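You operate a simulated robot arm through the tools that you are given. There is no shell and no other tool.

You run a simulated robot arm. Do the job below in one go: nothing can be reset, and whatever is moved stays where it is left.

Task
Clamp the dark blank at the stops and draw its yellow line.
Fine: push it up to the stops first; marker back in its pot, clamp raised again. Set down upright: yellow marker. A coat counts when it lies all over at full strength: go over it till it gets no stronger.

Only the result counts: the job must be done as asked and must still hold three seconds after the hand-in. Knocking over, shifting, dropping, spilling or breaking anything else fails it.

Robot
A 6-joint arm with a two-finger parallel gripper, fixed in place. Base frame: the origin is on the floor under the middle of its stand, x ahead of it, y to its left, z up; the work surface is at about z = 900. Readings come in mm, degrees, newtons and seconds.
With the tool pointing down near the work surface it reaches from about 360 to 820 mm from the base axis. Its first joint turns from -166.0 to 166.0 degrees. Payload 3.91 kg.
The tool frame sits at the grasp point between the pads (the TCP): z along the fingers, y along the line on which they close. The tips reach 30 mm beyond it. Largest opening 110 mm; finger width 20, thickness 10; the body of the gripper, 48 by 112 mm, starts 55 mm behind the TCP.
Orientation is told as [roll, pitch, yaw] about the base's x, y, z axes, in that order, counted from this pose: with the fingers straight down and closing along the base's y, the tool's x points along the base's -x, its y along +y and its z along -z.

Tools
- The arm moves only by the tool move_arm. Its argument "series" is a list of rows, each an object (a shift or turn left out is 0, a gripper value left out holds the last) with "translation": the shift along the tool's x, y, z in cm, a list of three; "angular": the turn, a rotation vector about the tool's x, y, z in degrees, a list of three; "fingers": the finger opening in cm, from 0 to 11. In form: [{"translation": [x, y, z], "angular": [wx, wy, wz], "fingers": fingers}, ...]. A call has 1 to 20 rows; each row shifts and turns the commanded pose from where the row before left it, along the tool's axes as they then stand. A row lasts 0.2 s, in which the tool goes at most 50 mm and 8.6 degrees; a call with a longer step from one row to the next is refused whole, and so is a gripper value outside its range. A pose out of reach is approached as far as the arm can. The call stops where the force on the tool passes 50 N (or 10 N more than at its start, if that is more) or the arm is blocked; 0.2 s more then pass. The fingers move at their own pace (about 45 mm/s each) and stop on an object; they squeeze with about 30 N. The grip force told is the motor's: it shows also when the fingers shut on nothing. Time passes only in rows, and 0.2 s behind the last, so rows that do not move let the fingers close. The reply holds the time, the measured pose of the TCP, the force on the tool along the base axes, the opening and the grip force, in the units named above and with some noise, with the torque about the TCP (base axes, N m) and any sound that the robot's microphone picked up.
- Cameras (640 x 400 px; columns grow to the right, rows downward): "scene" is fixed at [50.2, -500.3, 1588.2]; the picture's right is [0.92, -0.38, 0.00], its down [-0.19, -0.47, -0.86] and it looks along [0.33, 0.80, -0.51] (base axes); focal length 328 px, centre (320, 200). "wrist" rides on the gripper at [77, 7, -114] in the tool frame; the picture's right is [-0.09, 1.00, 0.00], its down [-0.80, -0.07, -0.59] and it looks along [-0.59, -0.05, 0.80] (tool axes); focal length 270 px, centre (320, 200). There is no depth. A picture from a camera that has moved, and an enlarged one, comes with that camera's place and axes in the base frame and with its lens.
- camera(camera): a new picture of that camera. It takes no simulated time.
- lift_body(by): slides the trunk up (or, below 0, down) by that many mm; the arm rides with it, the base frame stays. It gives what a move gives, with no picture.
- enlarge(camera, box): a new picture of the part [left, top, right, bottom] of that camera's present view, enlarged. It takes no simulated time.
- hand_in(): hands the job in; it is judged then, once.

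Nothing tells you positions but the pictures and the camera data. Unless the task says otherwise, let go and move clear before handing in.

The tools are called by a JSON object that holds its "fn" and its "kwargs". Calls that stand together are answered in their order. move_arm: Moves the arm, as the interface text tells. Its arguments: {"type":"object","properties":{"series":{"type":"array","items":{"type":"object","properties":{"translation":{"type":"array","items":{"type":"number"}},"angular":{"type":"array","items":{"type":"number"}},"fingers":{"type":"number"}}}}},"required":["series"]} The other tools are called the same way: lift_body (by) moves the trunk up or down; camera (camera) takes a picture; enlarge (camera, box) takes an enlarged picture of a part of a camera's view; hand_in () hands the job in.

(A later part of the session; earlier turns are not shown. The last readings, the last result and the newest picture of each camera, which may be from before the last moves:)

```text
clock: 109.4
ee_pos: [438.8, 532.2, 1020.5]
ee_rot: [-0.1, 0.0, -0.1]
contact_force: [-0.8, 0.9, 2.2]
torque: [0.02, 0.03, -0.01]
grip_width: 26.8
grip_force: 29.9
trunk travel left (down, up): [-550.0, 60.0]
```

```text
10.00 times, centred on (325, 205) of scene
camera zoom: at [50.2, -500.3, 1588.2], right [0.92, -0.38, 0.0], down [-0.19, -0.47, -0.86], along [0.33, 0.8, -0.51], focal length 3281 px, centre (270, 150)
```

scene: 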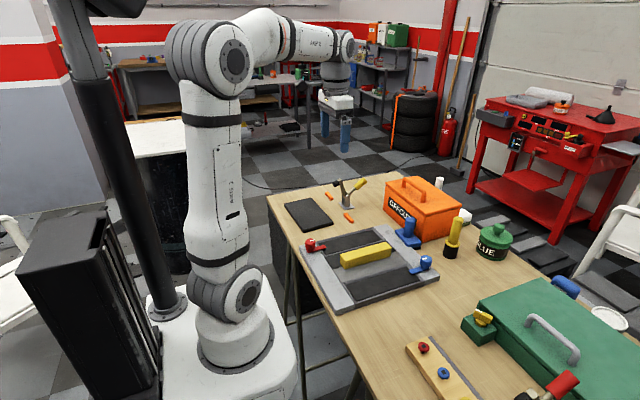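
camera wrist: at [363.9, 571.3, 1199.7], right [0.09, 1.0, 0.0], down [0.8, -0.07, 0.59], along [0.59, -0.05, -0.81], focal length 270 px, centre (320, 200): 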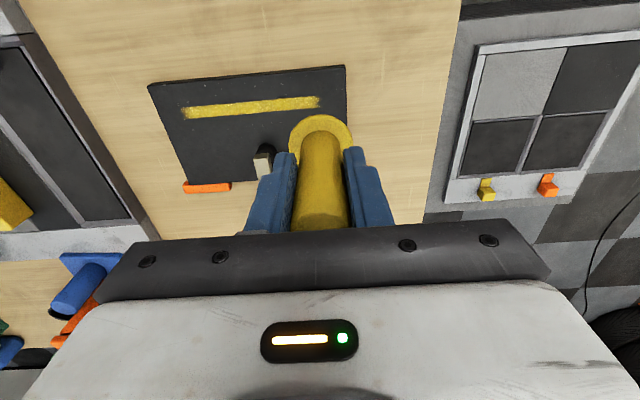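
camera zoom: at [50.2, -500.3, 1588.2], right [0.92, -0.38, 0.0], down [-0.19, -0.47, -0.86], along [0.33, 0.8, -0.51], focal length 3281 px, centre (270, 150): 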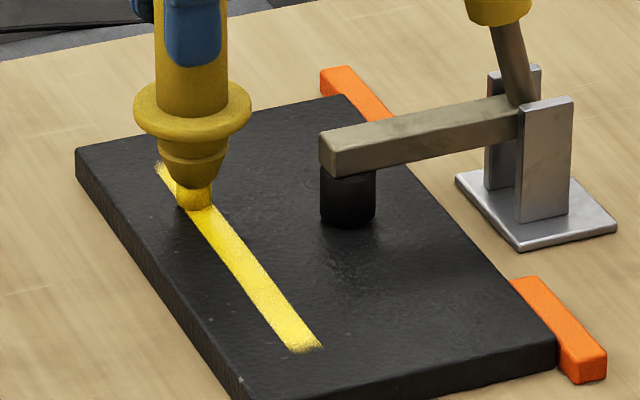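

The coat is much brighter. I'll press slightly and keep going: back to the +y end, then along to −y.

{"fn": "move_arm", "kwargs": {"series": [{"translation": [0, 0, 0.08]}, {"translation": [0, 0.4, 0]}, {"translation": [0, 0.4, 0]}, {"translation": [0, 0.4, 0]}, {"translation": [0, 0.4, 0]}, {"translation": [0, 0.4, 0]}, {"translation": [0, 0.4, 0]}, {"translation": [0, 0.4, 0]}, {"translation": [0, 0.4, 0]}, {"translation": [0, 0.4, 0]}, {"translation": [0, 0.4, 0]}, {}]}}

{"fn": "move_arm", "kwargs": {"series": [{"translation": [0, -0.4, 0.03]}, {"translation": [0, -0.4, 0]}, {"translation": [0, -0.4, 0]}, {"translation": [0, -0.4, 0]}, {"translation": [0, -0.4, 0]}, {"translation": [0, -0.4, 0]}, {"translation": [0, -0.4, 0]}, {"translation": [0, -0.4, 0]}, {"translation": [0, -0.4, 0]}, {"translation": [0, -0.4, 0]}, {"translation": [0, -0.4, 0]}, {"translation": [0, -0.4, 0]}, {"translation": [0, -0.4, 0]}]}}

```text
clock: 112.0
ee_pos: [438.1, 570.7, 1019.8]
ee_rot: [0.1, 0.0, 0.0]
contact_force: [-0.5, -6.6, 20.4]
torque: [-0.64, -0.11, -0.05]
grip_width: 27.2
grip_force: 30.6
trunk travel left (down, up): [-550.0, 60.0]
```

```text
clock: 114.8
ee_pos: [439.3, 518.3, 1017.7]
ee_rot: [0.1, 0.0, -0.1]
contact_force: [0.9, 8.1, 25.6]
torque: [0.81, -0.3, 0.03]
grip_width: 26.7
grip_force: 29.7
trunk travel left (down, up): [-550.0, 60.0]
```

{"fn": "move_arm", "kwargs": {"series": [{"translation": [0, -0.4, -0.1]}, {"translation": [0, -0.4, 0]}, {"translation": [0, -0.4, 0]}, {"translation": [0, -0.4, 0]}, {"translation": [0, -0.4, 0]}, {"translation": [0, -0.4, 0]}, {"translation": [0, -0.4, 0]}, {"translation": [0, -0.4, 0]}, {"translation": [0, -0.4, 0]}, {"translation": [0, -0.4, 0]}, {"translation": [0, -0.4, 0]}, {"translation": [0, -0.4, 0]}]}}

{"fn": "move_arm", "kwargs": {"series": [{"translation": [0, -0.4, 0]}, {"translation": [0, -0.4, 0]}, {"translation": [0, -0.4, 0]}, {"translation": [0, -0.4, 0]}, {"translation": [0, -0.4, 0]}, {"translation": [0, -0.4, 0]}, {"translation": [0, -0.4, 0]}, {"translation": [0, -0.4, 0]}, {"translation": [0, -0.4, 0]}, {"translation": [0, -0.4, 0]}, {"translation": [0, -0.4, 0]}, {"translation": [0, -0.4, 0]}, {"translation": [0, -0.4, 0]}, {"translation": [0, -0.4, 0]}, {"translation": [0, -0.4, 0]}]}}

{"fn": "enlarge", "kwargs": {"camera": "scene", "box": [300, 185, 350, 225]}}

```text
clock: 117.4
ee_pos: [438.3, 472.8, 1018.7]
ee_rot: [0.0, 0.2, 0.0]
contact_force: [-0.7, 0.6, 5.6]
torque: [0.14, 0.02, 0.0]
grip_width: 26.5
grip_force: 30.1
trunk travel left (down, up): [-550.0, 60.0]
```

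```text
clock: 120.6
ee_pos: [439.9, 412.4, 1019.1]
ee_rot: [0.0, 0.1, -0.1]
contact_force: [-1.3, 1.2, 4.3]
torque: [0.13, 0.05, 0.0]
grip_width: 26.8
grip_force: 30.0
trunk travel left (down, up): [-550.0, 60.0]
```

```text
10.00 times, centred on (325, 205) of scene
camera zoom: at [50.2, -500.3, 1588.2], right [0.92, -0.38, 0.0], down [-0.19, -0.47, -0.86], along [0.33, 0.8, -0.51], focal length 3281 px, centre (270, 150)
```

zoom: 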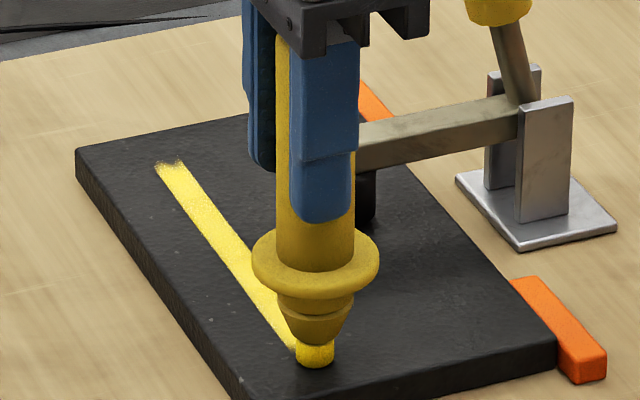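

{"fn": "move_arm", "kwargs": {"series": [{"translation": [0, 0.4, 0.03]}, {"translation": [0, 0.4, 0]}, {"translation": [0, 0.4, 0]}, {"translation": [0, 0.4, 0]}, {"translation": [0, 0.4, 0]}, {"translation": [0, 0.4, 0]}, {"translation": [0, 0.4, 0]}, {"translation": [0, 0.4, 0]}, {"translation": [0, 0.4, 0]}, {"translation": [0, 0.4, 0]}, {"translation": [0, 0.4, 0]}, {"translation": [0, 0.4, 0]}, {"translation": [0, 0.4, 0]}]}}

{"fn": "move_arm", "kwargs": {"series": [{"translation": [0, 0.4, 0]}, {"translation": [0, 0.4, 0]}, {"translation": [0, 0.4, 0]}, {"translation": [0, 0.4, 0]}, {"translation": [0, 0.4, 0]}, {"translation": [0, 0.4, 0]}, {"translation": [0, 0.4, 0]}, {"translation": [0, 0.4, 0]}, {"translation": [0, 0.4, 0]}, {"translation": [0, 0.4, 0]}, {"translation": [0, 0.4, 0]}, {"translation": [0, 0.4, 0]}, {"translation": [0, 0.4, 0]}]}}

{"fn": "move_arm", "kwargs": {"series": [{"translation": [0, 0.4, 0]}, {"translation": [0, 0.4, 0]}, {"translation": [0, 0.4, 0]}, {"translation": [0, 0.4, 0]}, {"translation": [0, 0.4, 0]}, {"translation": [0, 0.4, 0]}, {"translation": [0, 0.4, 0]}, {"translation": [0, 0.4, 0]}, {"translation": [0, 0.4, 0]}, {"translation": [0, 0.4, 0]}, {"translation": [0, 0.4, 0]}, {"translation": [0, 0.4, 0]}, {"translation": [0, 0.4, 0]}, {}]}}

```text
clock: 123.4
ee_pos: [439.4, 463.0, 1018.6]
ee_rot: [0.0, 0.2, 0.0]
contact_force: [-0.4, -3.5, 8.2]
torque: [-0.33, 0.01, -0.02]
grip_width: 26.7
grip_force: 30.4
trunk travel left (down, up): [-550.0, 60.0]
```

```text
clock: 126.2
ee_pos: [440.9, 517.5, 1018.9]
ee_rot: [0.0, 0.1, -0.1]
contact_force: [1.3, 0.0, 0.4]
torque: [-0.01, -0.02, 0.01]
grip_width: 27.1
grip_force: 30.4
trunk travel left (down, up): [-550.0, 60.0]
```

```text
clock: 129.2
ee_pos: [438.4, 569.6, 1018.6]
ee_rot: [0.0, 0.0, 0.0]
contact_force: [-0.9, 0.7, 0.9]
torque: [-0.01, -0.01, 0.01]
grip_width: 27.2
grip_force: 29.5
trunk travel left (down, up): [-550.0, 60.0]
```

{"fn": "move_arm", "kwargs": {"series": [{"translation": [0, 0, 0.12]}, {}]}}

{"fn": "move_arm", "kwargs": {"series": [{"translation": [0, -0.4, 0.04]}, {"translation": [0, -0.4, 0]}, {"translation": [0, -0.4, 0]}, {"translation": [0, -0.4, 0]}, {"translation": [0, -0.4, 0]}, {"translation": [0, -0.4, 0]}, {"translation": [0, -0.4, 0]}, {"translation": [0, -0.4, 0]}, {"translation": [0, -0.4, 0]}, {"translation": [0, -0.4, 0]}, {}]}}

```text
clock: 129.8
ee_pos: [438.0, 568.8, 1019.2]
ee_rot: [0.0, 0.0, 0.0]
contact_force: [-1.5, -1.4, 7.8]
torque: [-0.23, 0.11, -0.01]
grip_width: 26.7
grip_force: 29.9
trunk travel left (down, up): [-550.0, 60.0]
```

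```text
clock: 132.2
ee_pos: [438.9, 529.7, 1018.8]
ee_rot: [0.0, -0.1, 0.1]
contact_force: [-1.5, 5.8, 16.2]
torque: [0.52, 0.08, 0.05]
grip_width: 27.1
grip_force: 29.6
trunk travel left (down, up): [-550.0, 60.0]
```

{"fn": "move_arm", "kwargs": {"series": [{"translation": [0, -0.4, -0.03]}, {"translation": [0, -0.4, 0]}, {"translation": [0, -0.4, 0]}, {"translation": [0, -0.4, 0]}, {"translation": [0, -0.4, 0]}, {"translation": [0, -0.4, 0]}, {"translation": [0, -0.4, 0]}, {"translation": [0, -0.4, 0]}, {"translation": [0, -0.4, 0]}, {"translation": [0, -0.4, 0]}, {"translation": [0, -0.4, 0]}]}}

{"fn": "move_arm", "kwargs": {"series": [{"translation": [0, 0.4, 0]}, {"translation": [0, 0.4, 0]}, {"translation": [0, 0.4, 0]}, {"translation": [0, 0.4, 0]}, {"translation": [0, 0.4, 0]}, {"translation": [0, 0.4, 0]}, {"translation": [0, 0.4, 0]}, {"translation": [0, 0.4, 0]}, {"translation": [0, 0.4, 0]}, {"translation": [0, 0.4, 0]}, {"translation": [0, 0.4, 0]}]}}

{"fn": "move_arm", "kwargs": {"series": [{"translation": [0, 0.4, 0]}, {"translation": [0, 0.4, 0]}, {"translation": [0, 0.4, 0]}, {"translation": [0, 0.4, 0]}, {"translation": [0, 0.4, 0]}, {"translation": [0, 0.4, 0]}, {"translation": [0, 0.4, 0]}, {"translation": [0, 0.4, 0]}, {"translation": [0, 0.4, 0]}, {"translation": [0, 0.4, 0]}, {}]}}

```text
clock: 134.6
ee_pos: [438.0, 484.6, 1018.6]
ee_rot: [0.1, 0.1, 0.0]
contact_force: [-1.1, 3.5, 14.3]
torque: [0.41, 0.0, 0.01]
grip_width: 27.2
grip_force: 30.2
trunk travel left (down, up): [-550.0, 60.0]
```

```text
clock: 137.0
ee_pos: [438.6, 527.8, 1017.3]
ee_rot: [0.1, 0.0, -0.1]
contact_force: [1.0, -3.4, 10.9]
torque: [-0.28, -0.13, -0.02]
grip_width: 27.0
grip_force: 29.7
trunk travel left (down, up): [-550.0, 60.0]
```

```text
clock: 139.4
ee_pos: [439.2, 567.3, 1018.3]
ee_rot: [0.1, 0.0, 0.0]
contact_force: [0.7, -3.4, 13.2]
torque: [-0.35, -0.08, -0.03]
grip_width: 27.0
grip_force: 30.2
trunk travel left (down, up): [-550.0, 60.0]
```

Contact held through all of that. Lifting to compare the coat along its length.

{"fn": "move_arm", "kwargs": {"series": [{"translation": [0, 0, -0.5]}, {"translation": [0, 0, -2]}, {"translation": [0, 0, -2]}, {"translation": [0, 0, -2]}, {}]}}

{"fn": "enlarge", "kwargs": {"camera": "wrist", "box": [150, 20, 350, 145]}}

{"fn": "enlarge", "kwargs": {"camera": "wrist", "box": [175, 85, 255, 125]}}

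{"fn": "enlarge", "kwargs": {"camera": "wrist", "box": [245, 80, 325, 120]}}

{"fn": "enlarge", "kwargs": {"camera": "scene", "box": [300, 185, 350, 225]}}

```text
clock: 140.6
ee_pos: [438.4, 567.9, 1082.3]
ee_rot: [0.0, 0.1, 0.0]
contact_force: [-0.8, -0.6, -0.6]
torque: [-0.03, 0.02, 0.01]
grip_width: 26.9
grip_force: 30.4
trunk travel left (down, up): [-550.0, 60.0]
```

```text
3.20 times, centred on (250, 82) of wrist
camera zoom: at [362.4, 573.0, 1197.3], right [0.09, 1.0, 0.0], down [0.8, -0.07, 0.59], along [0.59, -0.05, -0.81], focal length 865 px, centre (544, 576)
```

zoom: 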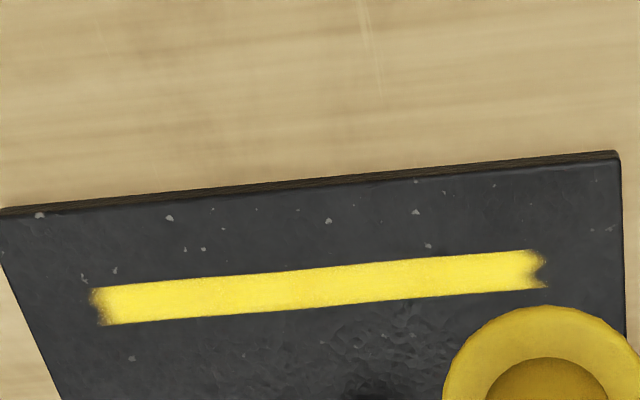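

```text
8.00 times, centred on (215, 105) of wrist
camera zoom: at [362.4, 573.0, 1197.3], right [0.09, 1.0, 0.0], down [0.8, -0.07, 0.59], along [0.59, -0.05, -0.81], focal length 2162 px, centre (1160, 960)
```

zoom: 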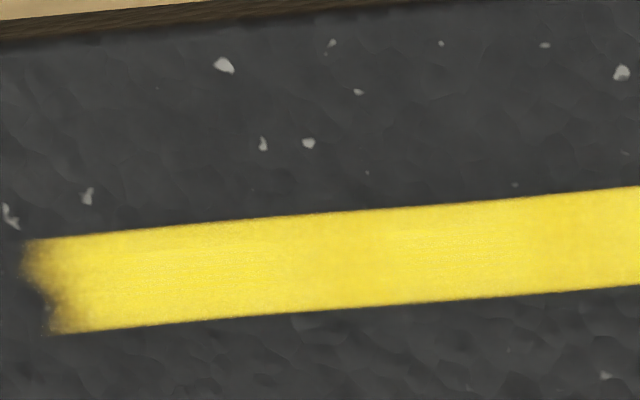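

```text
8.00 times, centred on (285, 100) of wrist
camera zoom: at [362.4, 573.0, 1197.3], right [0.09, 1.0, 0.0], down [0.8, -0.07, 0.59], along [0.59, -0.05, -0.81], focal length 2162 px, centre (600, 1000)
```

zoom: 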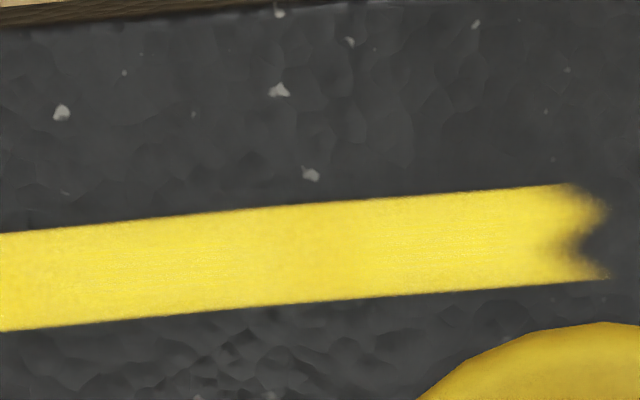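

```text
10.00 times, centred on (325, 205) of scene
camera zoom: at [50.2, -500.3, 1588.2], right [0.92, -0.38, 0.0], down [-0.19, -0.47, -0.86], along [0.33, 0.8, -0.51], focal length 3281 px, centre (270, 150)
```

zoom: 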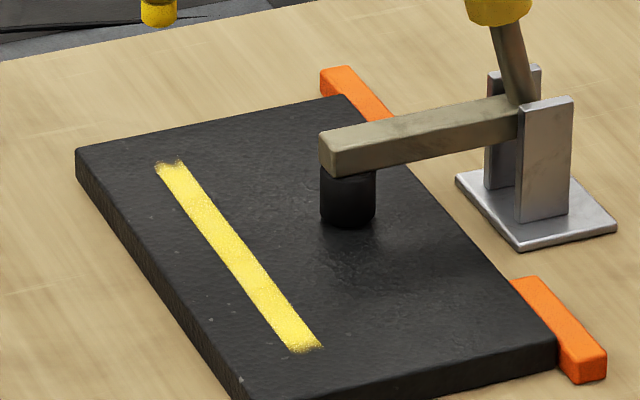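

The coat is far stronger and even; the soft end shapes look like the brush edge. I'll do more full passes and check whether it still changes.

{"fn": "move_arm", "kwargs": {"series": [{"translation": [0, 0.2, 2]}, {"translation": [0, 0, 2]}, {"translation": [0, 0, 2]}, {"translation": [0, 0, 0.4]}, {"translation": [0, 0, 0.1]}, {}]}}

{"fn": "move_arm", "kwargs": {"series": [{"translation": [0, -0.4, 0]}, {"translation": [0, -0.4, 0]}, {"translation": [0, -0.4, 0]}, {"translation": [0, -0.4, 0]}, {"translation": [0, -0.4, 0]}, {"translation": [0, -0.4, 0]}, {"translation": [0, -0.4, 0]}, {"translation": [0, -0.4, 0]}, {"translation": [0, -0.4, 0]}, {"translation": [0, -0.4, 0]}]}}

```text
clock: 142.0
ee_pos: [440.0, 570.9, 1018.1]
ee_rot: [0.1, 0.0, 0.1]
contact_force: [-0.1, 0.8, 4.4]
torque: [0.05, 0.05, 0.01]
grip_width: 26.9
grip_force: 29.9
trunk travel left (down, up): [-550.0, 60.0]
```

```text
clock: 144.2
ee_pos: [439.3, 531.0, 1018.9]
ee_rot: [0.0, 0.0, 0.0]
contact_force: [-1.0, 4.9, 14.2]
torque: [0.49, -0.02, 0.05]
grip_width: 26.8
grip_force: 30.3
trunk travel left (down, up): [-550.0, 60.0]
```

{"fn": "move_arm", "kwargs": {"series": [{"translation": [0, -0.4, 0]}, {"translation": [0, -0.4, 0]}, {"translation": [0, -0.4, 0]}, {"translation": [0, -0.4, 0]}, {"translation": [0, -0.4, 0]}, {"translation": [0, -0.4, 0]}, {"translation": [0, -0.4, 0]}, {"translation": [0, -0.4, 0]}, {"translation": [0, -0.4, 0]}, {"translation": [0, -0.4, 0]}]}}

{"fn": "move_arm", "kwargs": {"series": [{"translation": [0, -0.4, 0]}, {"translation": [0, -0.4, 0]}, {"translation": [0, -0.4, 0]}, {"translation": [0, -0.4, 0]}, {"translation": [0, -0.4, 0]}, {"translation": [0, -0.4, 0]}, {"translation": [0, -0.4, 0]}, {"translation": [0, -0.4, 0]}, {"translation": [0, -0.4, 0]}, {"translation": [0, -0.4, 0]}]}}

{"fn": "move_arm", "kwargs": {"series": [{"translation": [0, -0.4, 0]}, {"translation": [0, -0.4, 0]}, {"translation": [0, -0.4, 0]}, {"translation": [0, -0.4, 0]}, {"translation": [0, -0.4, 0]}, {"translation": [0, -0.4, 0]}, {"translation": [0, -0.4, 0]}, {"translation": [0, -0.4, 0]}, {"translation": [0, -0.4, 0]}, {"translation": [0, -0.4, 0]}]}}

```text
clock: 146.4
ee_pos: [438.7, 490.6, 1017.7]
ee_rot: [0.1, 0.0, -0.1]
contact_force: [0.3, 4.8, 17.9]
torque: [0.53, -0.14, 0.07]
grip_width: 26.8
grip_force: 29.8
trunk travel left (down, up): [-550.0, 60.0]
```

```text
clock: 148.6
ee_pos: [437.9, 450.5, 1018.3]
ee_rot: [-0.1, 0.0, 0.0]
contact_force: [-1.1, 0.9, 4.5]
torque: [0.15, 0.07, 0.01]
grip_width: 27.0
grip_force: 30.3
trunk travel left (down, up): [-550.0, 60.0]
```

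```text
clock: 150.8
ee_pos: [437.9, 411.2, 1016.8]
ee_rot: [0.0, 0.1, -0.2]
contact_force: [-0.2, 0.9, 4.0]
torque: [0.03, -0.03, 0.0]
grip_width: 26.8
grip_force: 30.3
trunk travel left (down, up): [-550.0, 60.0]
```

{"fn": "move_arm", "kwargs": {"series": [{"translation": [0, 0, 0.06]}, {"translation": [0, 0.4, 0]}, {"translation": [0, 0.4, 0]}, {"translation": [0, 0.4, 0]}, {"translation": [0, 0.4, 0]}, {"translation": [0, 0.4, 0]}, {"translation": [0, 0.4, 0]}, {"translation": [0, 0.4, 0]}, {"translation": [0, 0.4, 0]}, {"translation": [0, 0.4, 0]}, {"translation": [0, 0.4, 0]}]}}

{"fn": "move_arm", "kwargs": {"series": [{"translation": [0, 0.4, 0]}, {"translation": [0, 0.4, 0]}, {"translation": [0, 0.4, 0]}, {"translation": [0, 0.4, 0]}, {"translation": [0, 0.4, 0]}, {"translation": [0, 0.4, 0]}, {"translation": [0, 0.4, 0]}, {"translation": [0, 0.4, 0]}, {"translation": [0, 0.4, 0]}, {"translation": [0, 0.4, 0]}]}}

{"fn": "move_arm", "kwargs": {"series": [{"translation": [0, 0.4, 0]}, {"translation": [0, 0.4, 0]}, {"translation": [0, 0.4, 0]}, {"translation": [0, 0.4, 0]}, {"translation": [0, 0.4, 0]}, {"translation": [0, 0.4, 0]}, {"translation": [0, 0.4, 0]}, {"translation": [0, 0.4, 0]}, {"translation": [0, 0.4, 0]}, {"translation": [0, 0.4, 0]}]}}

```text
clock: 153.2
ee_pos: [438.5, 450.4, 1017.7]
ee_rot: [0.1, 0.0, -0.1]
contact_force: [0.3, -6.7, 16.8]
torque: [-0.63, -0.16, -0.05]
grip_width: 26.7
grip_force: 29.6
trunk travel left (down, up): [-550.0, 60.0]
```

```text
clock: 155.4
ee_pos: [438.2, 488.8, 1017.2]
ee_rot: [-0.1, 0.1, -0.1]
contact_force: [-0.9, -4.1, 11.2]
torque: [-0.42, -0.02, -0.02]
grip_width: 27.1
grip_force: 29.7
trunk travel left (down, up): [-550.0, 60.0]
```

```text
clock: 157.6
ee_pos: [438.2, 530.8, 1017.7]
ee_rot: [0.1, 0.0, 0.0]
contact_force: [0.3, -2.7, 10.9]
torque: [-0.4, -0.12, -0.03]
grip_width: 27.1
grip_force: 29.7
trunk travel left (down, up): [-550.0, 60.0]
```

{"fn": "move_arm", "kwargs": {"series": [{"translation": [0, 0.4, 0]}, {"translation": [0, 0.4, 0]}, {"translation": [0, 0.4, 0]}, {"translation": [0, 0.4, 0]}, {"translation": [0, 0.4, 0]}, {"translation": [0, 0.4, 0]}, {"translation": [0, 0.4, 0]}, {"translation": [0, 0.4, 0]}, {"translation": [0, 0.4, 0]}, {"translation": [0, 0.4, 0]}]}}

{"fn": "move_arm", "kwargs": {"series": [{"translation": [0, -0.4, 0]}, {"translation": [0, -0.4, 0]}, {"translation": [0, -0.4, 0]}, {"translation": [0, -0.4, 0]}, {"translation": [0, -0.4, 0]}, {"translation": [0, 0.4, 0]}, {"translation": [0, 0.4, 0]}, {"translation": [0, 0.4, 0]}, {"translation": [0, 0.4, 0]}, {}]}}

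{"fn": "move_arm", "kwargs": {"series": [{"translation": [0, 0, -0.5]}, {"translation": [0, 0, -2]}, {"translation": [0, 0, -2]}, {"translation": [0, 0, -2]}, {}]}}

{"fn": "enlarge", "kwargs": {"camera": "wrist", "box": [150, 20, 350, 145]}}

{"fn": "enlarge", "kwargs": {"camera": "wrist", "box": [175, 85, 255, 125]}}

{"fn": "enlarge", "kwargs": {"camera": "wrist", "box": [245, 80, 325, 120]}}

{"fn": "enlarge", "kwargs": {"camera": "scene", "box": [300, 185, 350, 225]}}

```text
clock: 159.8
ee_pos: [440.4, 569.4, 1017.6]
ee_rot: [0.1, 0.0, 0.0]
contact_force: [0.4, -3.6, 10.3]
torque: [-0.42, -0.06, -0.05]
grip_width: 26.7
grip_force: 30.2
trunk travel left (down, up): [-550.0, 60.0]
```

```text
clock: 162.0
ee_pos: [438.7, 566.1, 1017.3]
ee_rot: [0.0, 0.0, 0.0]
contact_force: [0.1, -4.3, 13.9]
torque: [-0.39, -0.05, -0.04]
grip_width: 26.7
grip_force: 30.0
trunk travel left (down, up): [-550.0, 60.0]
```

```text
clock: 163.2
ee_pos: [440.8, 566.0, 1082.3]
ee_rot: [-0.1, 0.1, 0.0]
contact_force: [-0.2, 0.2, 0.1]
torque: [0.01, 0.03, 0.02]
grip_width: 26.8
grip_force: 30.1
trunk travel left (down, up): [-550.0, 60.0]
```

```text
3.20 times, centred on (250, 82) of wrist
camera zoom: at [363.6, 571.9, 1196.8], right [0.09, 1.0, 0.0], down [0.8, -0.07, 0.59], along [0.59, -0.05, -0.81], focal length 865 px, centre (544, 576)
```

zoom: 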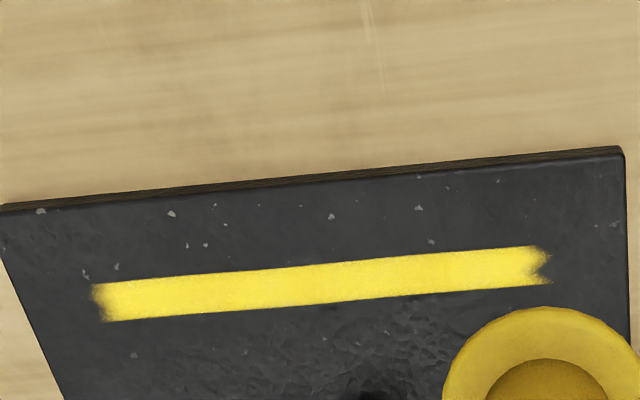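

```text
8.00 times, centred on (215, 105) of wrist
camera zoom: at [363.6, 571.9, 1196.8], right [0.09, 1.0, 0.0], down [0.8, -0.07, 0.59], along [0.59, -0.05, -0.81], focal length 2162 px, centre (1160, 960)
```

zoom: 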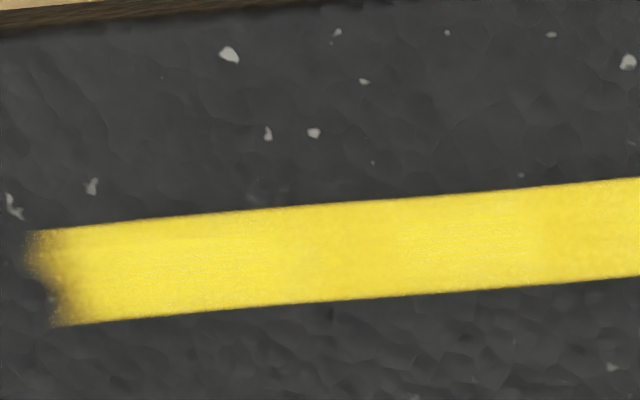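

```text
8.00 times, centred on (285, 100) of wrist
camera zoom: at [363.6, 571.9, 1196.8], right [0.09, 1.0, 0.0], down [0.8, -0.07, 0.59], along [0.59, -0.05, -0.81], focal length 2162 px, centre (600, 1000)
```

zoom: 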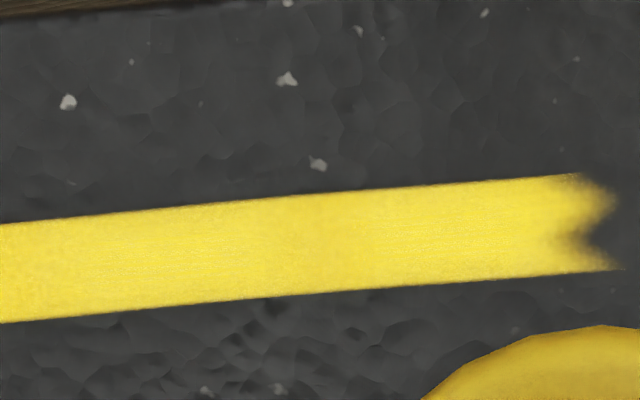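

```text
10.00 times, centred on (325, 205) of scene
camera zoom: at [50.2, -500.3, 1588.2], right [0.92, -0.38, 0.0], down [-0.19, -0.47, -0.86], along [0.33, 0.8, -0.51], focal length 3281 px, centre (270, 150)
```

zoom: 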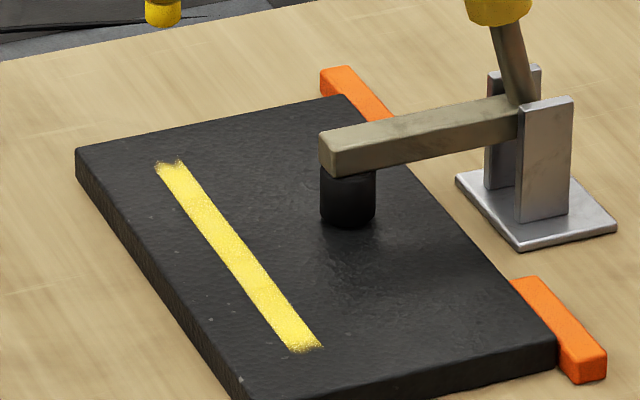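

The coat looks unchanged by those last two passes, so it appears saturated. One final confirming pass toward −y, which also leaves me on the pot's side.

{"fn": "move_arm", "kwargs": {"series": [{"translation": [0, 0.4, 2]}, {"translation": [0, 0, 2]}, {"translation": [0, 0, 2]}, {"translation": [0, 0, 0.4]}, {"translation": [0, 0, 0.14]}, {}]}}

{"fn": "move_arm", "kwargs": {"series": [{"translation": [0, -0.4, 0]}, {"translation": [0, -0.4, 0]}, {"translation": [0, -0.4, 0]}, {"translation": [0, -0.4, 0]}, {"translation": [0, -0.4, 0]}, {"translation": [0, -0.4, 0]}, {"translation": [0, -0.4, 0]}, {"translation": [0, -0.4, 0]}, {"translation": [0, -0.4, 0]}, {"translation": [0, -0.4, 0]}]}}

{"fn": "move_arm", "kwargs": {"series": [{"translation": [0, -0.4, 0]}, {"translation": [0, -0.4, 0]}, {"translation": [0, -0.4, 0]}, {"translation": [0, -0.4, 0]}, {"translation": [0, -0.4, 0]}, {"translation": [0, -0.4, 0]}, {"translation": [0, -0.4, 0]}, {"translation": [0, -0.4, 0]}, {"translation": [0, -0.4, 0]}, {"translation": [0, -0.4, 0]}]}}

```text
clock: 164.6
ee_pos: [438.9, 569.0, 1017.1]
ee_rot: [0.1, 0.1, 0.0]
contact_force: [-2.4, 1.2, 7.6]
torque: [0.07, 0.11, 0.03]
grip_width: 26.9
grip_force: 30.2
trunk travel left (down, up): [-550.0, 60.0]
```

```text
clock: 166.8
ee_pos: [440.2, 530.1, 1017.1]
ee_rot: [0.0, 0.0, 0.0]
contact_force: [-0.6, 6.5, 21.2]
torque: [0.67, -0.07, 0.06]
grip_width: 26.8
grip_force: 30.0
trunk travel left (down, up): [-550.0, 60.0]
```

```text
clock: 169.0
ee_pos: [439.5, 490.1, 1015.7]
ee_rot: [-0.1, 0.1, -0.2]
contact_force: [-0.5, 3.2, 10.2]
torque: [0.31, 0.07, 0.02]
grip_width: 27.0
grip_force: 30.1
trunk travel left (down, up): [-550.0, 60.0]
```

{"fn": "move_arm", "kwargs": {"series": [{"translation": [0, -0.4, 0.01]}, {"translation": [0, -0.4, 0.01]}, {"translation": [0, -0.4, 0.01]}, {"translation": [0, -0.4, 0]}, {"translation": [0, -0.4, 0]}, {"translation": [0, -0.4, 0]}, {"translation": [0, -0.4, 0]}, {"translation": [0, -0.4, 0]}, {"translation": [0, -0.4, 0]}, {"translation": [0, -0.4, 0]}]}}

{"fn": "move_arm", "kwargs": {"series": [{"translation": [0, -0.4, 0.01]}, {"translation": [0, -0.4, 0.01]}, {"translation": [0, -0.4, 0.01]}, {"translation": [0, -0.4, 0]}, {"translation": [0, -0.4, 0]}, {"translation": [0, -0.4, 0]}, {"translation": [0, -0.4, 0]}, {"translation": [0, -0.4, 0]}, {"translation": [0, -0.4, 0]}, {"translation": [0, -0.4, 0]}, {}]}}

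{"fn": "enlarge", "kwargs": {"camera": "scene", "box": [300, 185, 350, 225]}}

```text
clock: 171.2
ee_pos: [439.3, 452.5, 1017.1]
ee_rot: [0.0, 0.2, 0.0]
contact_force: [-0.4, 2.5, 7.7]
torque: [0.25, -0.08, 0.03]
grip_width: 26.6
grip_force: 30.1
trunk travel left (down, up): [-550.0, 60.0]
```

```text
clock: 173.6
ee_pos: [438.3, 412.3, 1017.1]
ee_rot: [0.0, 0.0, 0.1]
contact_force: [-0.1, 5.9, 16.6]
torque: [0.52, -0.12, 0.06]
grip_width: 26.8
grip_force: 30.2
trunk travel left (down, up): [-550.0, 60.0]
```

```text
10.00 times, centred on (325, 205) of scene
camera zoom: at [50.2, -500.3, 1588.2], right [0.92, -0.38, 0.0], down [-0.19, -0.47, -0.86], along [0.33, 0.8, -0.51], focal length 3281 px, centre (270, 150)
```

zoom: 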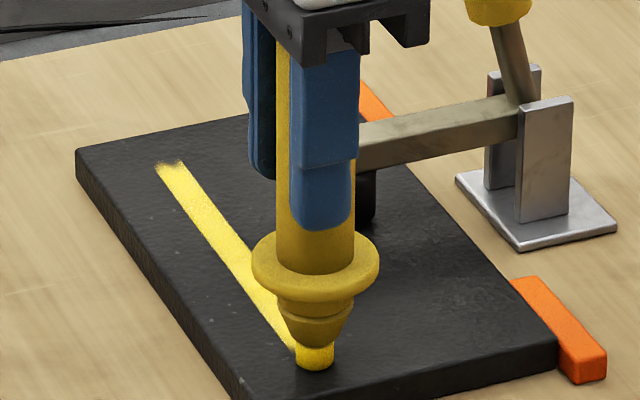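

A short rub back and forth at this end, then lift and compare.

{"fn": "move_arm", "kwargs": {"series": [{"translation": [0, 0.4, -0.03]}, {"translation": [0, 0.4, 0]}, {"translation": [0, 0.4, 0]}, {"translation": [0, 0.4, 0]}, {"translation": [0, 0.4, 0]}, {"translation": [0, 0.4, 0]}, {"translation": [0, -0.4, 0]}, {"translation": [0, -0.4, 0]}, {"translation": [0, -0.4, 0]}, {"translation": [0, -0.4, 0]}, {"translation": [0, -0.4, 0]}, {"translation": [0, -0.4, 0]}, {}]}}

{"fn": "move_arm", "kwargs": {"series": [{"translation": [0, 0, -0.5]}, {"translation": [0, 0, -2]}, {"translation": [0, 0, -2.5]}, {"translation": [0, 0, -3]}, {"translation": [0, 0, -3]}, {}]}}

{"fn": "camera", "kwargs": {"camera": "wrist"}}

{"fn": "enlarge", "kwargs": {"camera": "scene", "box": [300, 185, 350, 225]}}

{"fn": "enlarge", "kwargs": {"camera": "scene", "box": [310, 195, 350, 225]}}

```text
clock: 176.4
ee_pos: [437.9, 412.4, 1017.6]
ee_rot: [0.2, 0.0, 0.0]
contact_force: [-0.1, 6.4, 19.6]
torque: [0.67, -0.11, 0.06]
grip_width: 26.9
grip_force: 29.7
trunk travel left (down, up): [-550.0, 60.0]
```

```text
clock: 177.8
ee_pos: [439.3, 411.1, 1124.2]
ee_rot: [0.0, 0.1, 0.0]
contact_force: [0.3, -0.1, 0.0]
torque: [-0.02, 0.04, -0.01]
grip_width: 27.2
grip_force: 29.7
trunk travel left (down, up): [-550.0, 60.0]
```

```text
taken
camera wrist: at [363.1, 417.3, 1239.9], right [0.09, 1.0, 0.0], down [0.8, -0.07, 0.59], along [0.59, -0.05, -0.81], focal length 270 px, centre (320, 200)
```

wrist: 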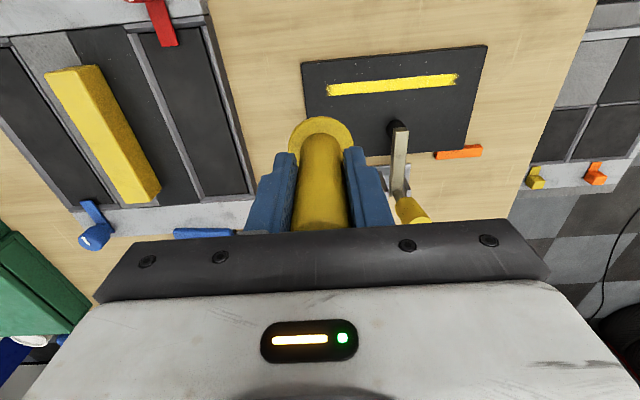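

```text
10.00 times, centred on (325, 205) of scene
camera zoom: at [50.2, -500.3, 1588.2], right [0.92, -0.38, 0.0], down [-0.19, -0.47, -0.86], along [0.33, 0.8, -0.51], focal length 3281 px, centre (270, 150)
```

zoom: 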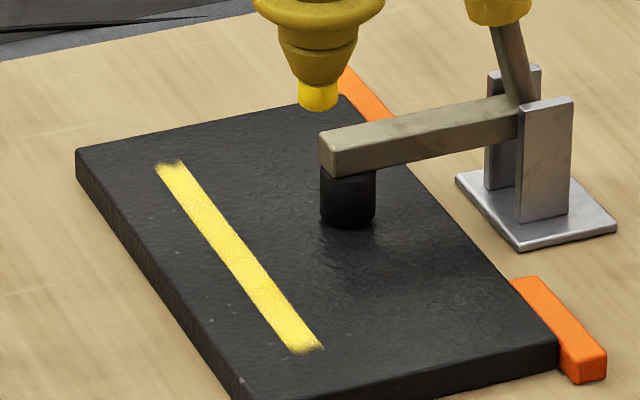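

```text
13.33 times, centred on (330, 210) of scene
camera zoom: at [50.2, -500.3, 1588.2], right [0.92, -0.38, 0.0], down [-0.19, -0.47, -0.86], along [0.33, 0.8, -0.51], focal length 4375 px, centre (187, 67)
```

zoom: 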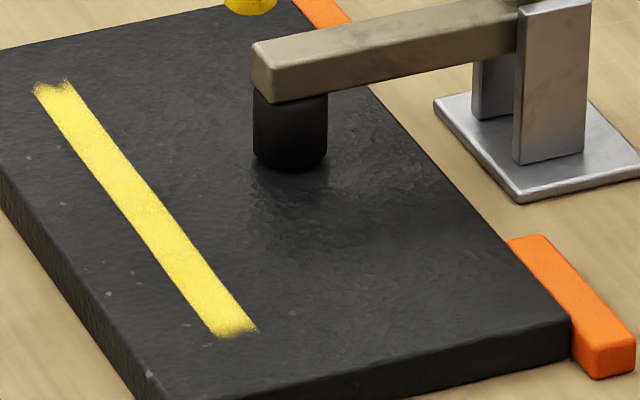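

{"fn": "enlarge", "kwargs": {"camera": "wrist", "box": [320, 68, 395, 105]}}

{"fn": "enlarge", "kwargs": {"camera": "wrist", "box": [390, 62, 465, 99]}}

{"fn": "enlarge", "kwargs": {"camera": "wrist", "box": [310, 50, 480, 140]}}

```text
8.53 times, centred on (358, 86) of wrist
camera zoom: at [363.1, 417.3, 1239.9], right [0.09, 1.0, 0.0], down [0.8, -0.07, 0.59], along [0.59, -0.05, -0.81], focal length 2306 px, centre (0, 1168)
```

zoom: 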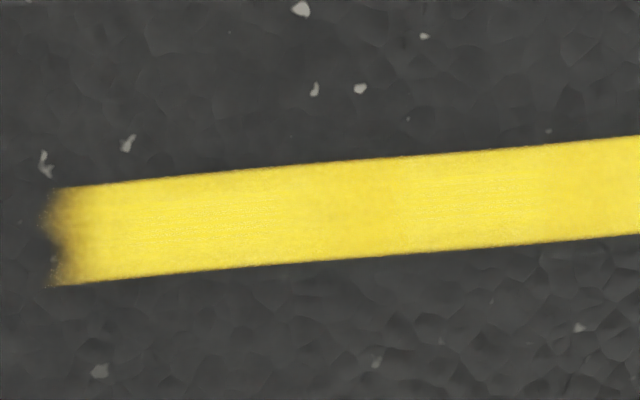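

```text
8.53 times, centred on (428, 80) of wrist
camera zoom: at [363.1, 417.3, 1239.9], right [0.09, 1.0, 0.0], down [0.8, -0.07, 0.59], along [0.59, -0.05, -0.81], focal length 2306 px, centre (-597, 1220)
```

zoom: 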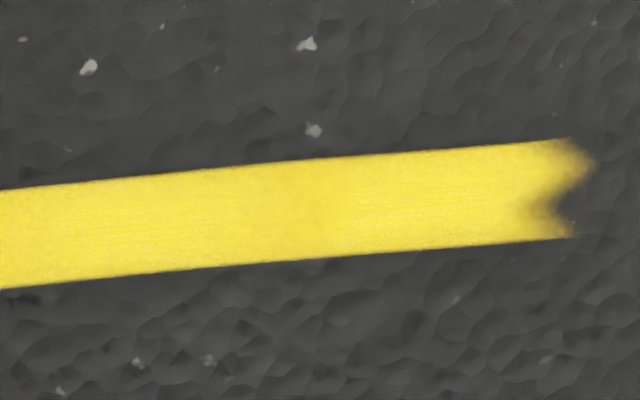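

```text
3.76 times, centred on (395, 95) of wrist
camera zoom: at [363.1, 417.3, 1239.9], right [0.09, 1.0, 0.0], down [0.8, -0.07, 0.59], along [0.59, -0.05, -0.81], focal length 1018 px, centre (38, 595)
```

zoom: 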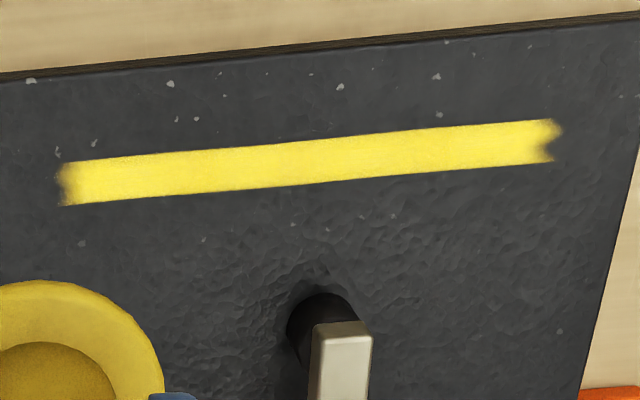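

Uniform and bright. To be sure it gets no stronger, I'll do one more return trip and compare from this same viewpoint.

{"fn": "move_arm", "kwargs": {"series": [{"translation": [0, 0, 3]}, {"translation": [0, 0, 3]}, {"translation": [0, 0, 2.5]}, {"translation": [0, 0, 2]}, {"translation": [0, 0, 0.4]}, {}]}}

{"fn": "move_arm", "kwargs": {"series": [{"translation": [0, 0.4, 0]}, {"translation": [0, 0.4, 0]}, {"translation": [0, 0.4, 0]}, {"translation": [0, 0.4, 0]}, {"translation": [0, 0.4, 0]}, {"translation": [0, 0.4, 0]}, {"translation": [0, 0.4, 0]}, {"translation": [0, 0.4, 0]}, {"translation": [0, 0.4, 0]}, {"translation": [0, 0.4, 0]}, {"translation": [0, 0.4, 0]}, {"translation": [0, 0.4, 0]}, {"translation": [0, 0.4, 0]}]}}

```text
clock: 179.2
ee_pos: [440.7, 411.2, 1016.9]
ee_rot: [0.1, 0.1, 0.1]
contact_force: [0.0, 0.4, -0.3]
torque: [0.03, 0.02, -0.01]
grip_width: 26.8
grip_force: 29.8
trunk travel left (down, up): [-550.0, 60.0]
```

```text
clock: 182.0
ee_pos: [440.8, 463.8, 1017.1]
ee_rot: [-0.1, 0.1, -0.2]
contact_force: [-0.6, 0.4, -0.8]
torque: [-0.02, 0.0, -0.01]
grip_width: 27.0
grip_force: 30.1
trunk travel left (down, up): [-550.0, 60.0]
```

{"fn": "move_arm", "kwargs": {"series": [{"translation": [0, 0, 0.1]}, {}]}}

{"fn": "move_arm", "kwargs": {"series": [{"translation": [0, 0.4, 0.05]}, {"translation": [0, 0.4, 0]}, {"translation": [0, 0.4, 0]}, {"translation": [0, 0.4, 0]}, {"translation": [0, 0.4, 0]}, {"translation": [0, 0.4, 0]}, {"translation": [0, 0.4, 0]}, {"translation": [0, 0.4, 0]}, {"translation": [0, 0.4, 0]}, {"translation": [0, 0.4, 0]}, {"translation": [0, 0.4, 0]}, {"translation": [0, 0.4, 0]}]}}

{"fn": "move_arm", "kwargs": {"series": [{"translation": [0, 0.4, 0]}, {"translation": [0, 0.4, 0]}, {"translation": [0, 0.4, 0]}, {"translation": [0, 0.4, 0]}, {"translation": [0, 0.4, 0]}, {"translation": [0, 0.4, 0]}, {"translation": [0, 0.4, 0]}, {"translation": [0, 0.4, 0]}, {"translation": [0, 0.4, 0]}, {"translation": [0, 0.4, 0]}, {"translation": [0, 0.4, 0]}, {"translation": [0, 0.4, 0]}, {"translation": [0, 0.4, 0]}, {"translation": [0, 0.4, 0]}, {"translation": [0, 0.3, 0]}]}}

```text
clock: 182.6
ee_pos: [439.9, 462.5, 1016.4]
ee_rot: [0.0, 0.0, -0.1]
contact_force: [0.1, 0.5, 0.5]
torque: [0.02, 0.03, 0.01]
grip_width: 27.1
grip_force: 29.8
trunk travel left (down, up): [-550.0, 60.0]
```

```text
clock: 185.2
ee_pos: [439.1, 510.1, 1016.8]
ee_rot: [0.0, 0.0, 0.0]
contact_force: [-0.5, -4.1, 10.9]
torque: [-0.44, -0.03, -0.02]
grip_width: 26.8
grip_force: 30.2
trunk travel left (down, up): [-550.0, 60.0]
```

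```text
clock: 188.4
ee_pos: [438.8, 569.5, 1017.2]
ee_rot: [0.1, 0.0, 0.0]
contact_force: [-1.0, -2.6, 7.4]
torque: [-0.24, -0.04, 0.02]
grip_width: 26.6
grip_force: 29.8
trunk travel left (down, up): [-550.0, 60.0]
```

Contact good over the upper half. Now back the full length toward −y.

{"fn": "move_arm", "kwargs": {"series": [{"translation": [0, -0.4, 0]}, {"translation": [0, -0.4, 0]}, {"translation": [0, -0.4, 0]}, {"translation": [0, -0.4, 0]}, {"translation": [0, -0.4, 0]}, {"translation": [0, -0.4, 0]}, {"translation": [0, -0.4, 0]}, {"translation": [0, -0.4, 0]}, {"translation": [0, -0.4, 0]}, {"translation": [0, -0.4, 0]}, {"translation": [0, -0.4, 0]}, {"translation": [0, -0.4, 0]}, {"translation": [0, -0.4, 0]}]}}

{"fn": "move_arm", "kwargs": {"series": [{"translation": [0, -0.4, 0.02]}, {"translation": [0, -0.4, 0]}, {"translation": [0, -0.4, 0]}, {"translation": [0, -0.4, 0]}, {"translation": [0, -0.4, 0]}, {"translation": [0, -0.4, 0]}, {"translation": [0, -0.4, 0]}, {"translation": [0, -0.4, 0]}, {"translation": [0, -0.4, 0]}, {"translation": [0, -0.4, 0]}, {"translation": [0, -0.4, 0]}, {"translation": [0, -0.4, 0]}, {"translation": [0, -0.4, 0]}]}}

{"fn": "move_arm", "kwargs": {"series": [{"translation": [0, -0.4, 0.02]}, {"translation": [0, -0.4, 0]}, {"translation": [0, -0.4, 0]}, {"translation": [0, -0.4, 0]}, {"translation": [0, -0.4, 0]}, {"translation": [0, -0.4, 0]}, {"translation": [0, -0.4, 0]}, {"translation": [0, -0.4, 0]}, {"translation": [0, -0.4, 0]}, {"translation": [0, -0.4, 0]}, {"translation": [0, -0.4, 0]}, {"translation": [0, -0.4, 0]}, {"translation": [0, -0.4, 0]}, {"translation": [0, -0.3, 0]}]}}

```text
clock: 191.2
ee_pos: [438.9, 517.3, 1016.0]
ee_rot: [0.0, 0.1, -0.1]
contact_force: [0.0, 4.5, 16.0]
torque: [0.44, -0.1, 0.01]
grip_width: 26.9
grip_force: 29.7
trunk travel left (down, up): [-550.0, 60.0]
```

```text
clock: 194.0
ee_pos: [439.0, 465.8, 1016.3]
ee_rot: [0.0, 0.1, -0.2]
contact_force: [0.3, 3.8, 12.3]
torque: [0.41, -0.01, 0.03]
grip_width: 26.8
grip_force: 29.8
trunk travel left (down, up): [-550.0, 60.0]
```

```text
clock: 197.0
ee_pos: [440.2, 410.6, 1016.1]
ee_rot: [0.0, 0.0, -0.2]
contact_force: [0.1, 3.2, 10.6]
torque: [0.33, -0.06, 0.02]
grip_width: 26.9
grip_force: 30.0
trunk travel left (down, up): [-550.0, 60.0]
```

{"fn": "move_arm", "kwargs": {"series": [{"translation": [0, 0, -0.5]}, {"translation": [0, 0, -2]}, {"translation": [0, 0, -2.5]}, {"translation": [0, 0, -3]}, {"translation": [0, 0, -2.9]}, {}]}}

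{"fn": "enlarge", "kwargs": {"camera": "wrist", "box": [320, 68, 395, 105]}}

{"fn": "enlarge", "kwargs": {"camera": "wrist", "box": [390, 62, 465, 99]}}

{"fn": "enlarge", "kwargs": {"camera": "scene", "box": [300, 185, 350, 225]}}

{"fn": "camera", "kwargs": {"camera": "scene"}}

```text
clock: 198.4
ee_pos: [439.6, 410.5, 1122.9]
ee_rot: [-0.1, 0.0, -0.1]
contact_force: [-0.6, -0.3, -1.8]
torque: [-0.02, -0.01, 0.0]
grip_width: 27.0
grip_force: 29.7
trunk travel left (down, up): [-550.0, 60.0]
```

```text
8.53 times, centred on (358, 86) of wrist
camera zoom: at [363.5, 416.5, 1238.8], right [0.09, 1.0, 0.0], down [0.8, -0.07, 0.59], along [0.59, -0.05, -0.81], focal length 2306 px, centre (0, 1168)
```

zoom: 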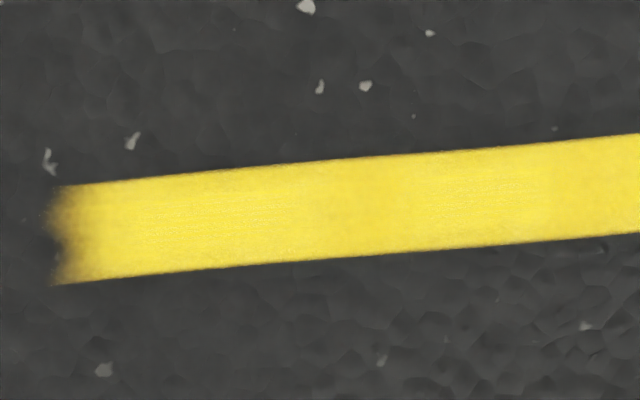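

```text
8.53 times, centred on (428, 80) of wrist
camera zoom: at [363.5, 416.5, 1238.8], right [0.09, 1.0, 0.0], down [0.8, -0.07, 0.59], along [0.59, -0.05, -0.81], focal length 2306 px, centre (-597, 1220)
```

zoom: 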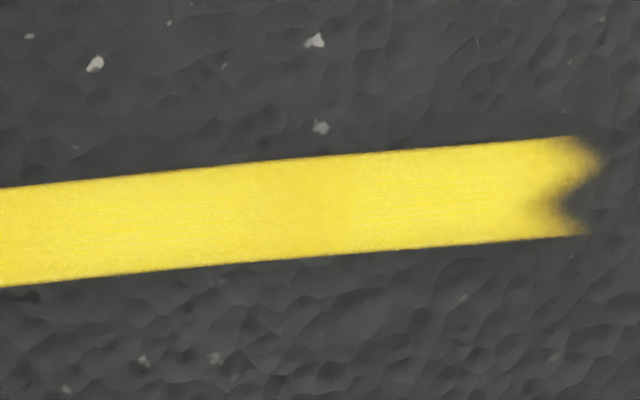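

```text
10.00 times, centred on (325, 205) of scene
camera zoom: at [50.2, -500.3, 1588.2], right [0.92, -0.38, 0.0], down [-0.19, -0.47, -0.86], along [0.33, 0.8, -0.51], focal length 3281 px, centre (270, 150)
```

zoom: 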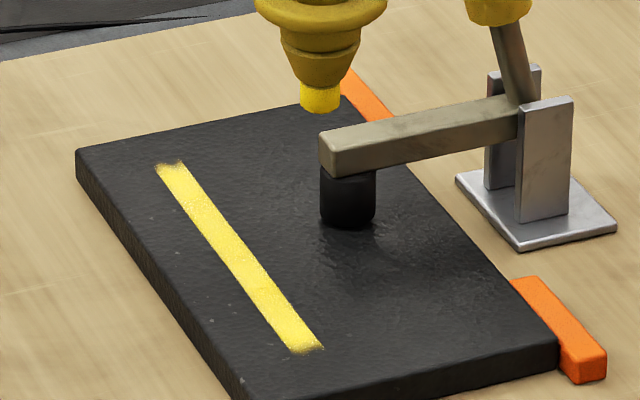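

```text
taken
```

scene: 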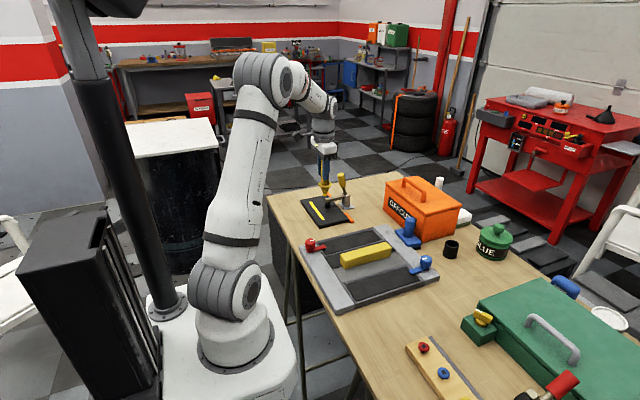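

No further change, so the coat is at full strength. Now I'll carry the marker back to its pot by the reverse path.

{"fn": "move_arm", "kwargs": {"series": [{"translation": [-2.0, -3.9, -0.15]}, {"translation": [-2.0, -3.9, -0.15]}, {"translation": [-2.0, -3.9, 0]}, {"translation": [-2.0, -3.9, 0]}, {"translation": [-2.0, -3.9, 0]}, {"translation": [-2.0, -3.9, 0]}, {"translation": [-2.0, -3.9, 0]}, {"translation": [-2.0, -3.9, 0]}, {"translation": [-3.6, 0, 0.5]}, {"translation": [-3.6, 0, 0.5]}, {"translation": [-3.6, 0, 1.2]}, {"translation": [-3.6, 0, 1.8]}, {}, {}]}}

{"fn": "camera", "kwargs": {"camera": "wrist"}}

{"fn": "enlarge", "kwargs": {"camera": "scene", "box": [440, 185, 500, 260]}}

```text
clock: 201.4
ee_pos: [743.6, 102.2, 1085.7]
ee_rot: [-0.1, 0.0, 0.0]
contact_force: [0.5, -0.6, -0.7]
torque: [-0.01, 0.01, -0.04]
grip_width: 27.0
grip_force: 29.9
trunk travel left (down, up): [-550.0, 60.0]
```

```text
taken
camera wrist: at [668.0, 106.7, 1200.5], right [0.09, 1.0, 0.0], down [0.8, -0.07, 0.59], along [0.59, -0.05, -0.81], focal length 270 px, centre (320, 200)
```

wrist: 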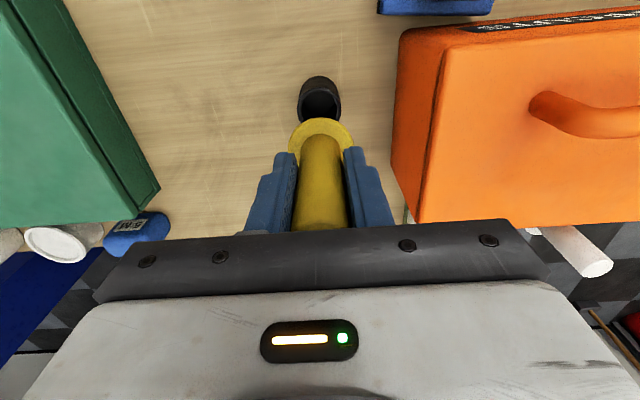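

```text
5.33 times, centred on (470, 222) of scene
camera zoom: at [50.2, -500.3, 1588.2], right [0.92, -0.38, 0.0], down [-0.19, -0.47, -0.86], along [0.33, 0.8, -0.51], focal length 1750 px, centre (-480, 80)
```

zoom: 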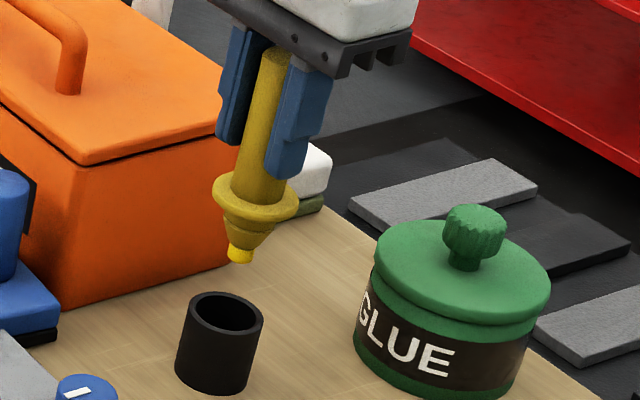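

By my tally of commands I'm 4 mm short in x and 1.5 mm over in y of the grip pose; the scene view agrees. I'll correct, check alignment over the pot, then lower.

{"fn": "move_arm", "kwargs": {"series": [{"translation": [-0.42, -0.15, 0.4]}, {}, {}]}}

{"fn": "camera", "kwargs": {"camera": "wrist"}}

{"fn": "enlarge", "kwargs": {"camera": "scene", "box": [440, 185, 500, 260]}}

{"fn": "enlarge", "kwargs": {"camera": "wrist", "box": [270, 60, 370, 140]}}

```text
clock: 202.2
ee_pos: [747.5, 98.6, 1082.2]
ee_rot: [-0.1, 0.1, -0.1]
contact_force: [0.4, 0.0, 0.0]
torque: [0.02, 0.05, 0.0]
grip_width: 27.1
grip_force: 30.3
trunk travel left (down, up): [-550.0, 60.0]
```

```text
taken
camera wrist: at [671.8, 103.9, 1197.4], right [0.09, 1.0, 0.0], down [0.8, -0.07, 0.59], along [0.59, -0.05, -0.81], focal length 270 px, centre (320, 200)
```

wrist: 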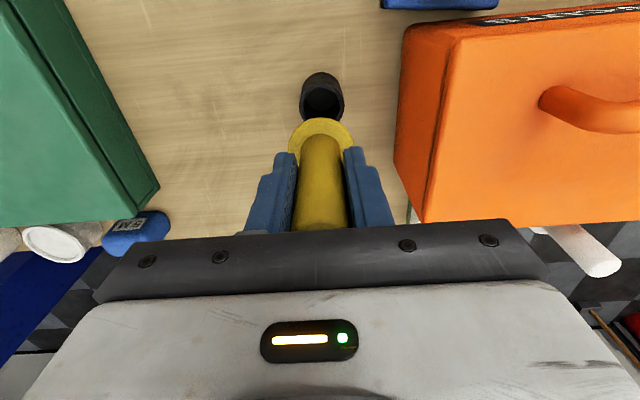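

```text
5.33 times, centred on (470, 222) of scene
camera zoom: at [50.2, -500.3, 1588.2], right [0.92, -0.38, 0.0], down [-0.19, -0.47, -0.86], along [0.33, 0.8, -0.51], focal length 1750 px, centre (-480, 80)
```

zoom: 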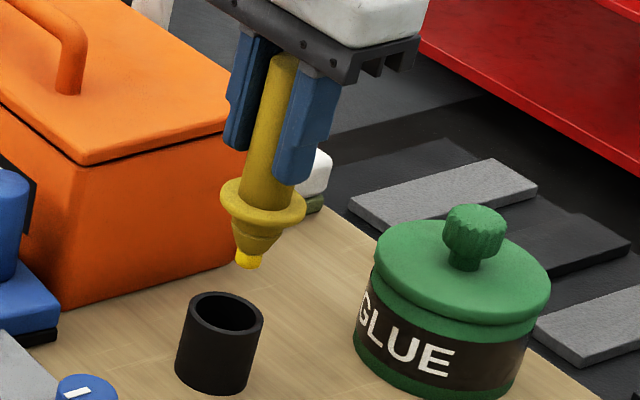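

```text
5.00 times, centred on (320, 100) of wrist
camera zoom: at [671.8, 103.9, 1197.4], right [0.09, 1.0, 0.0], down [0.8, -0.07, 0.59], along [0.59, -0.05, -0.81], focal length 1351 px, centre (320, 700)
```

zoom: 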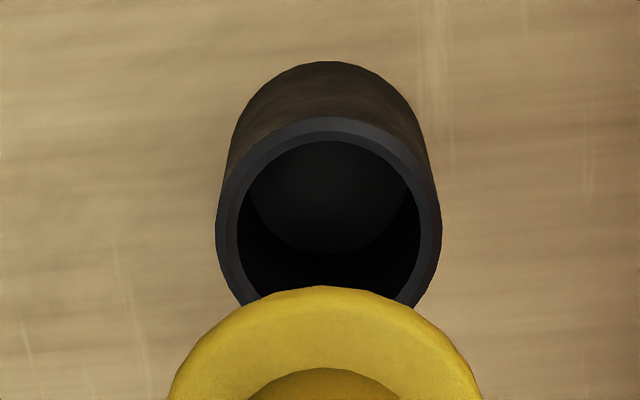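

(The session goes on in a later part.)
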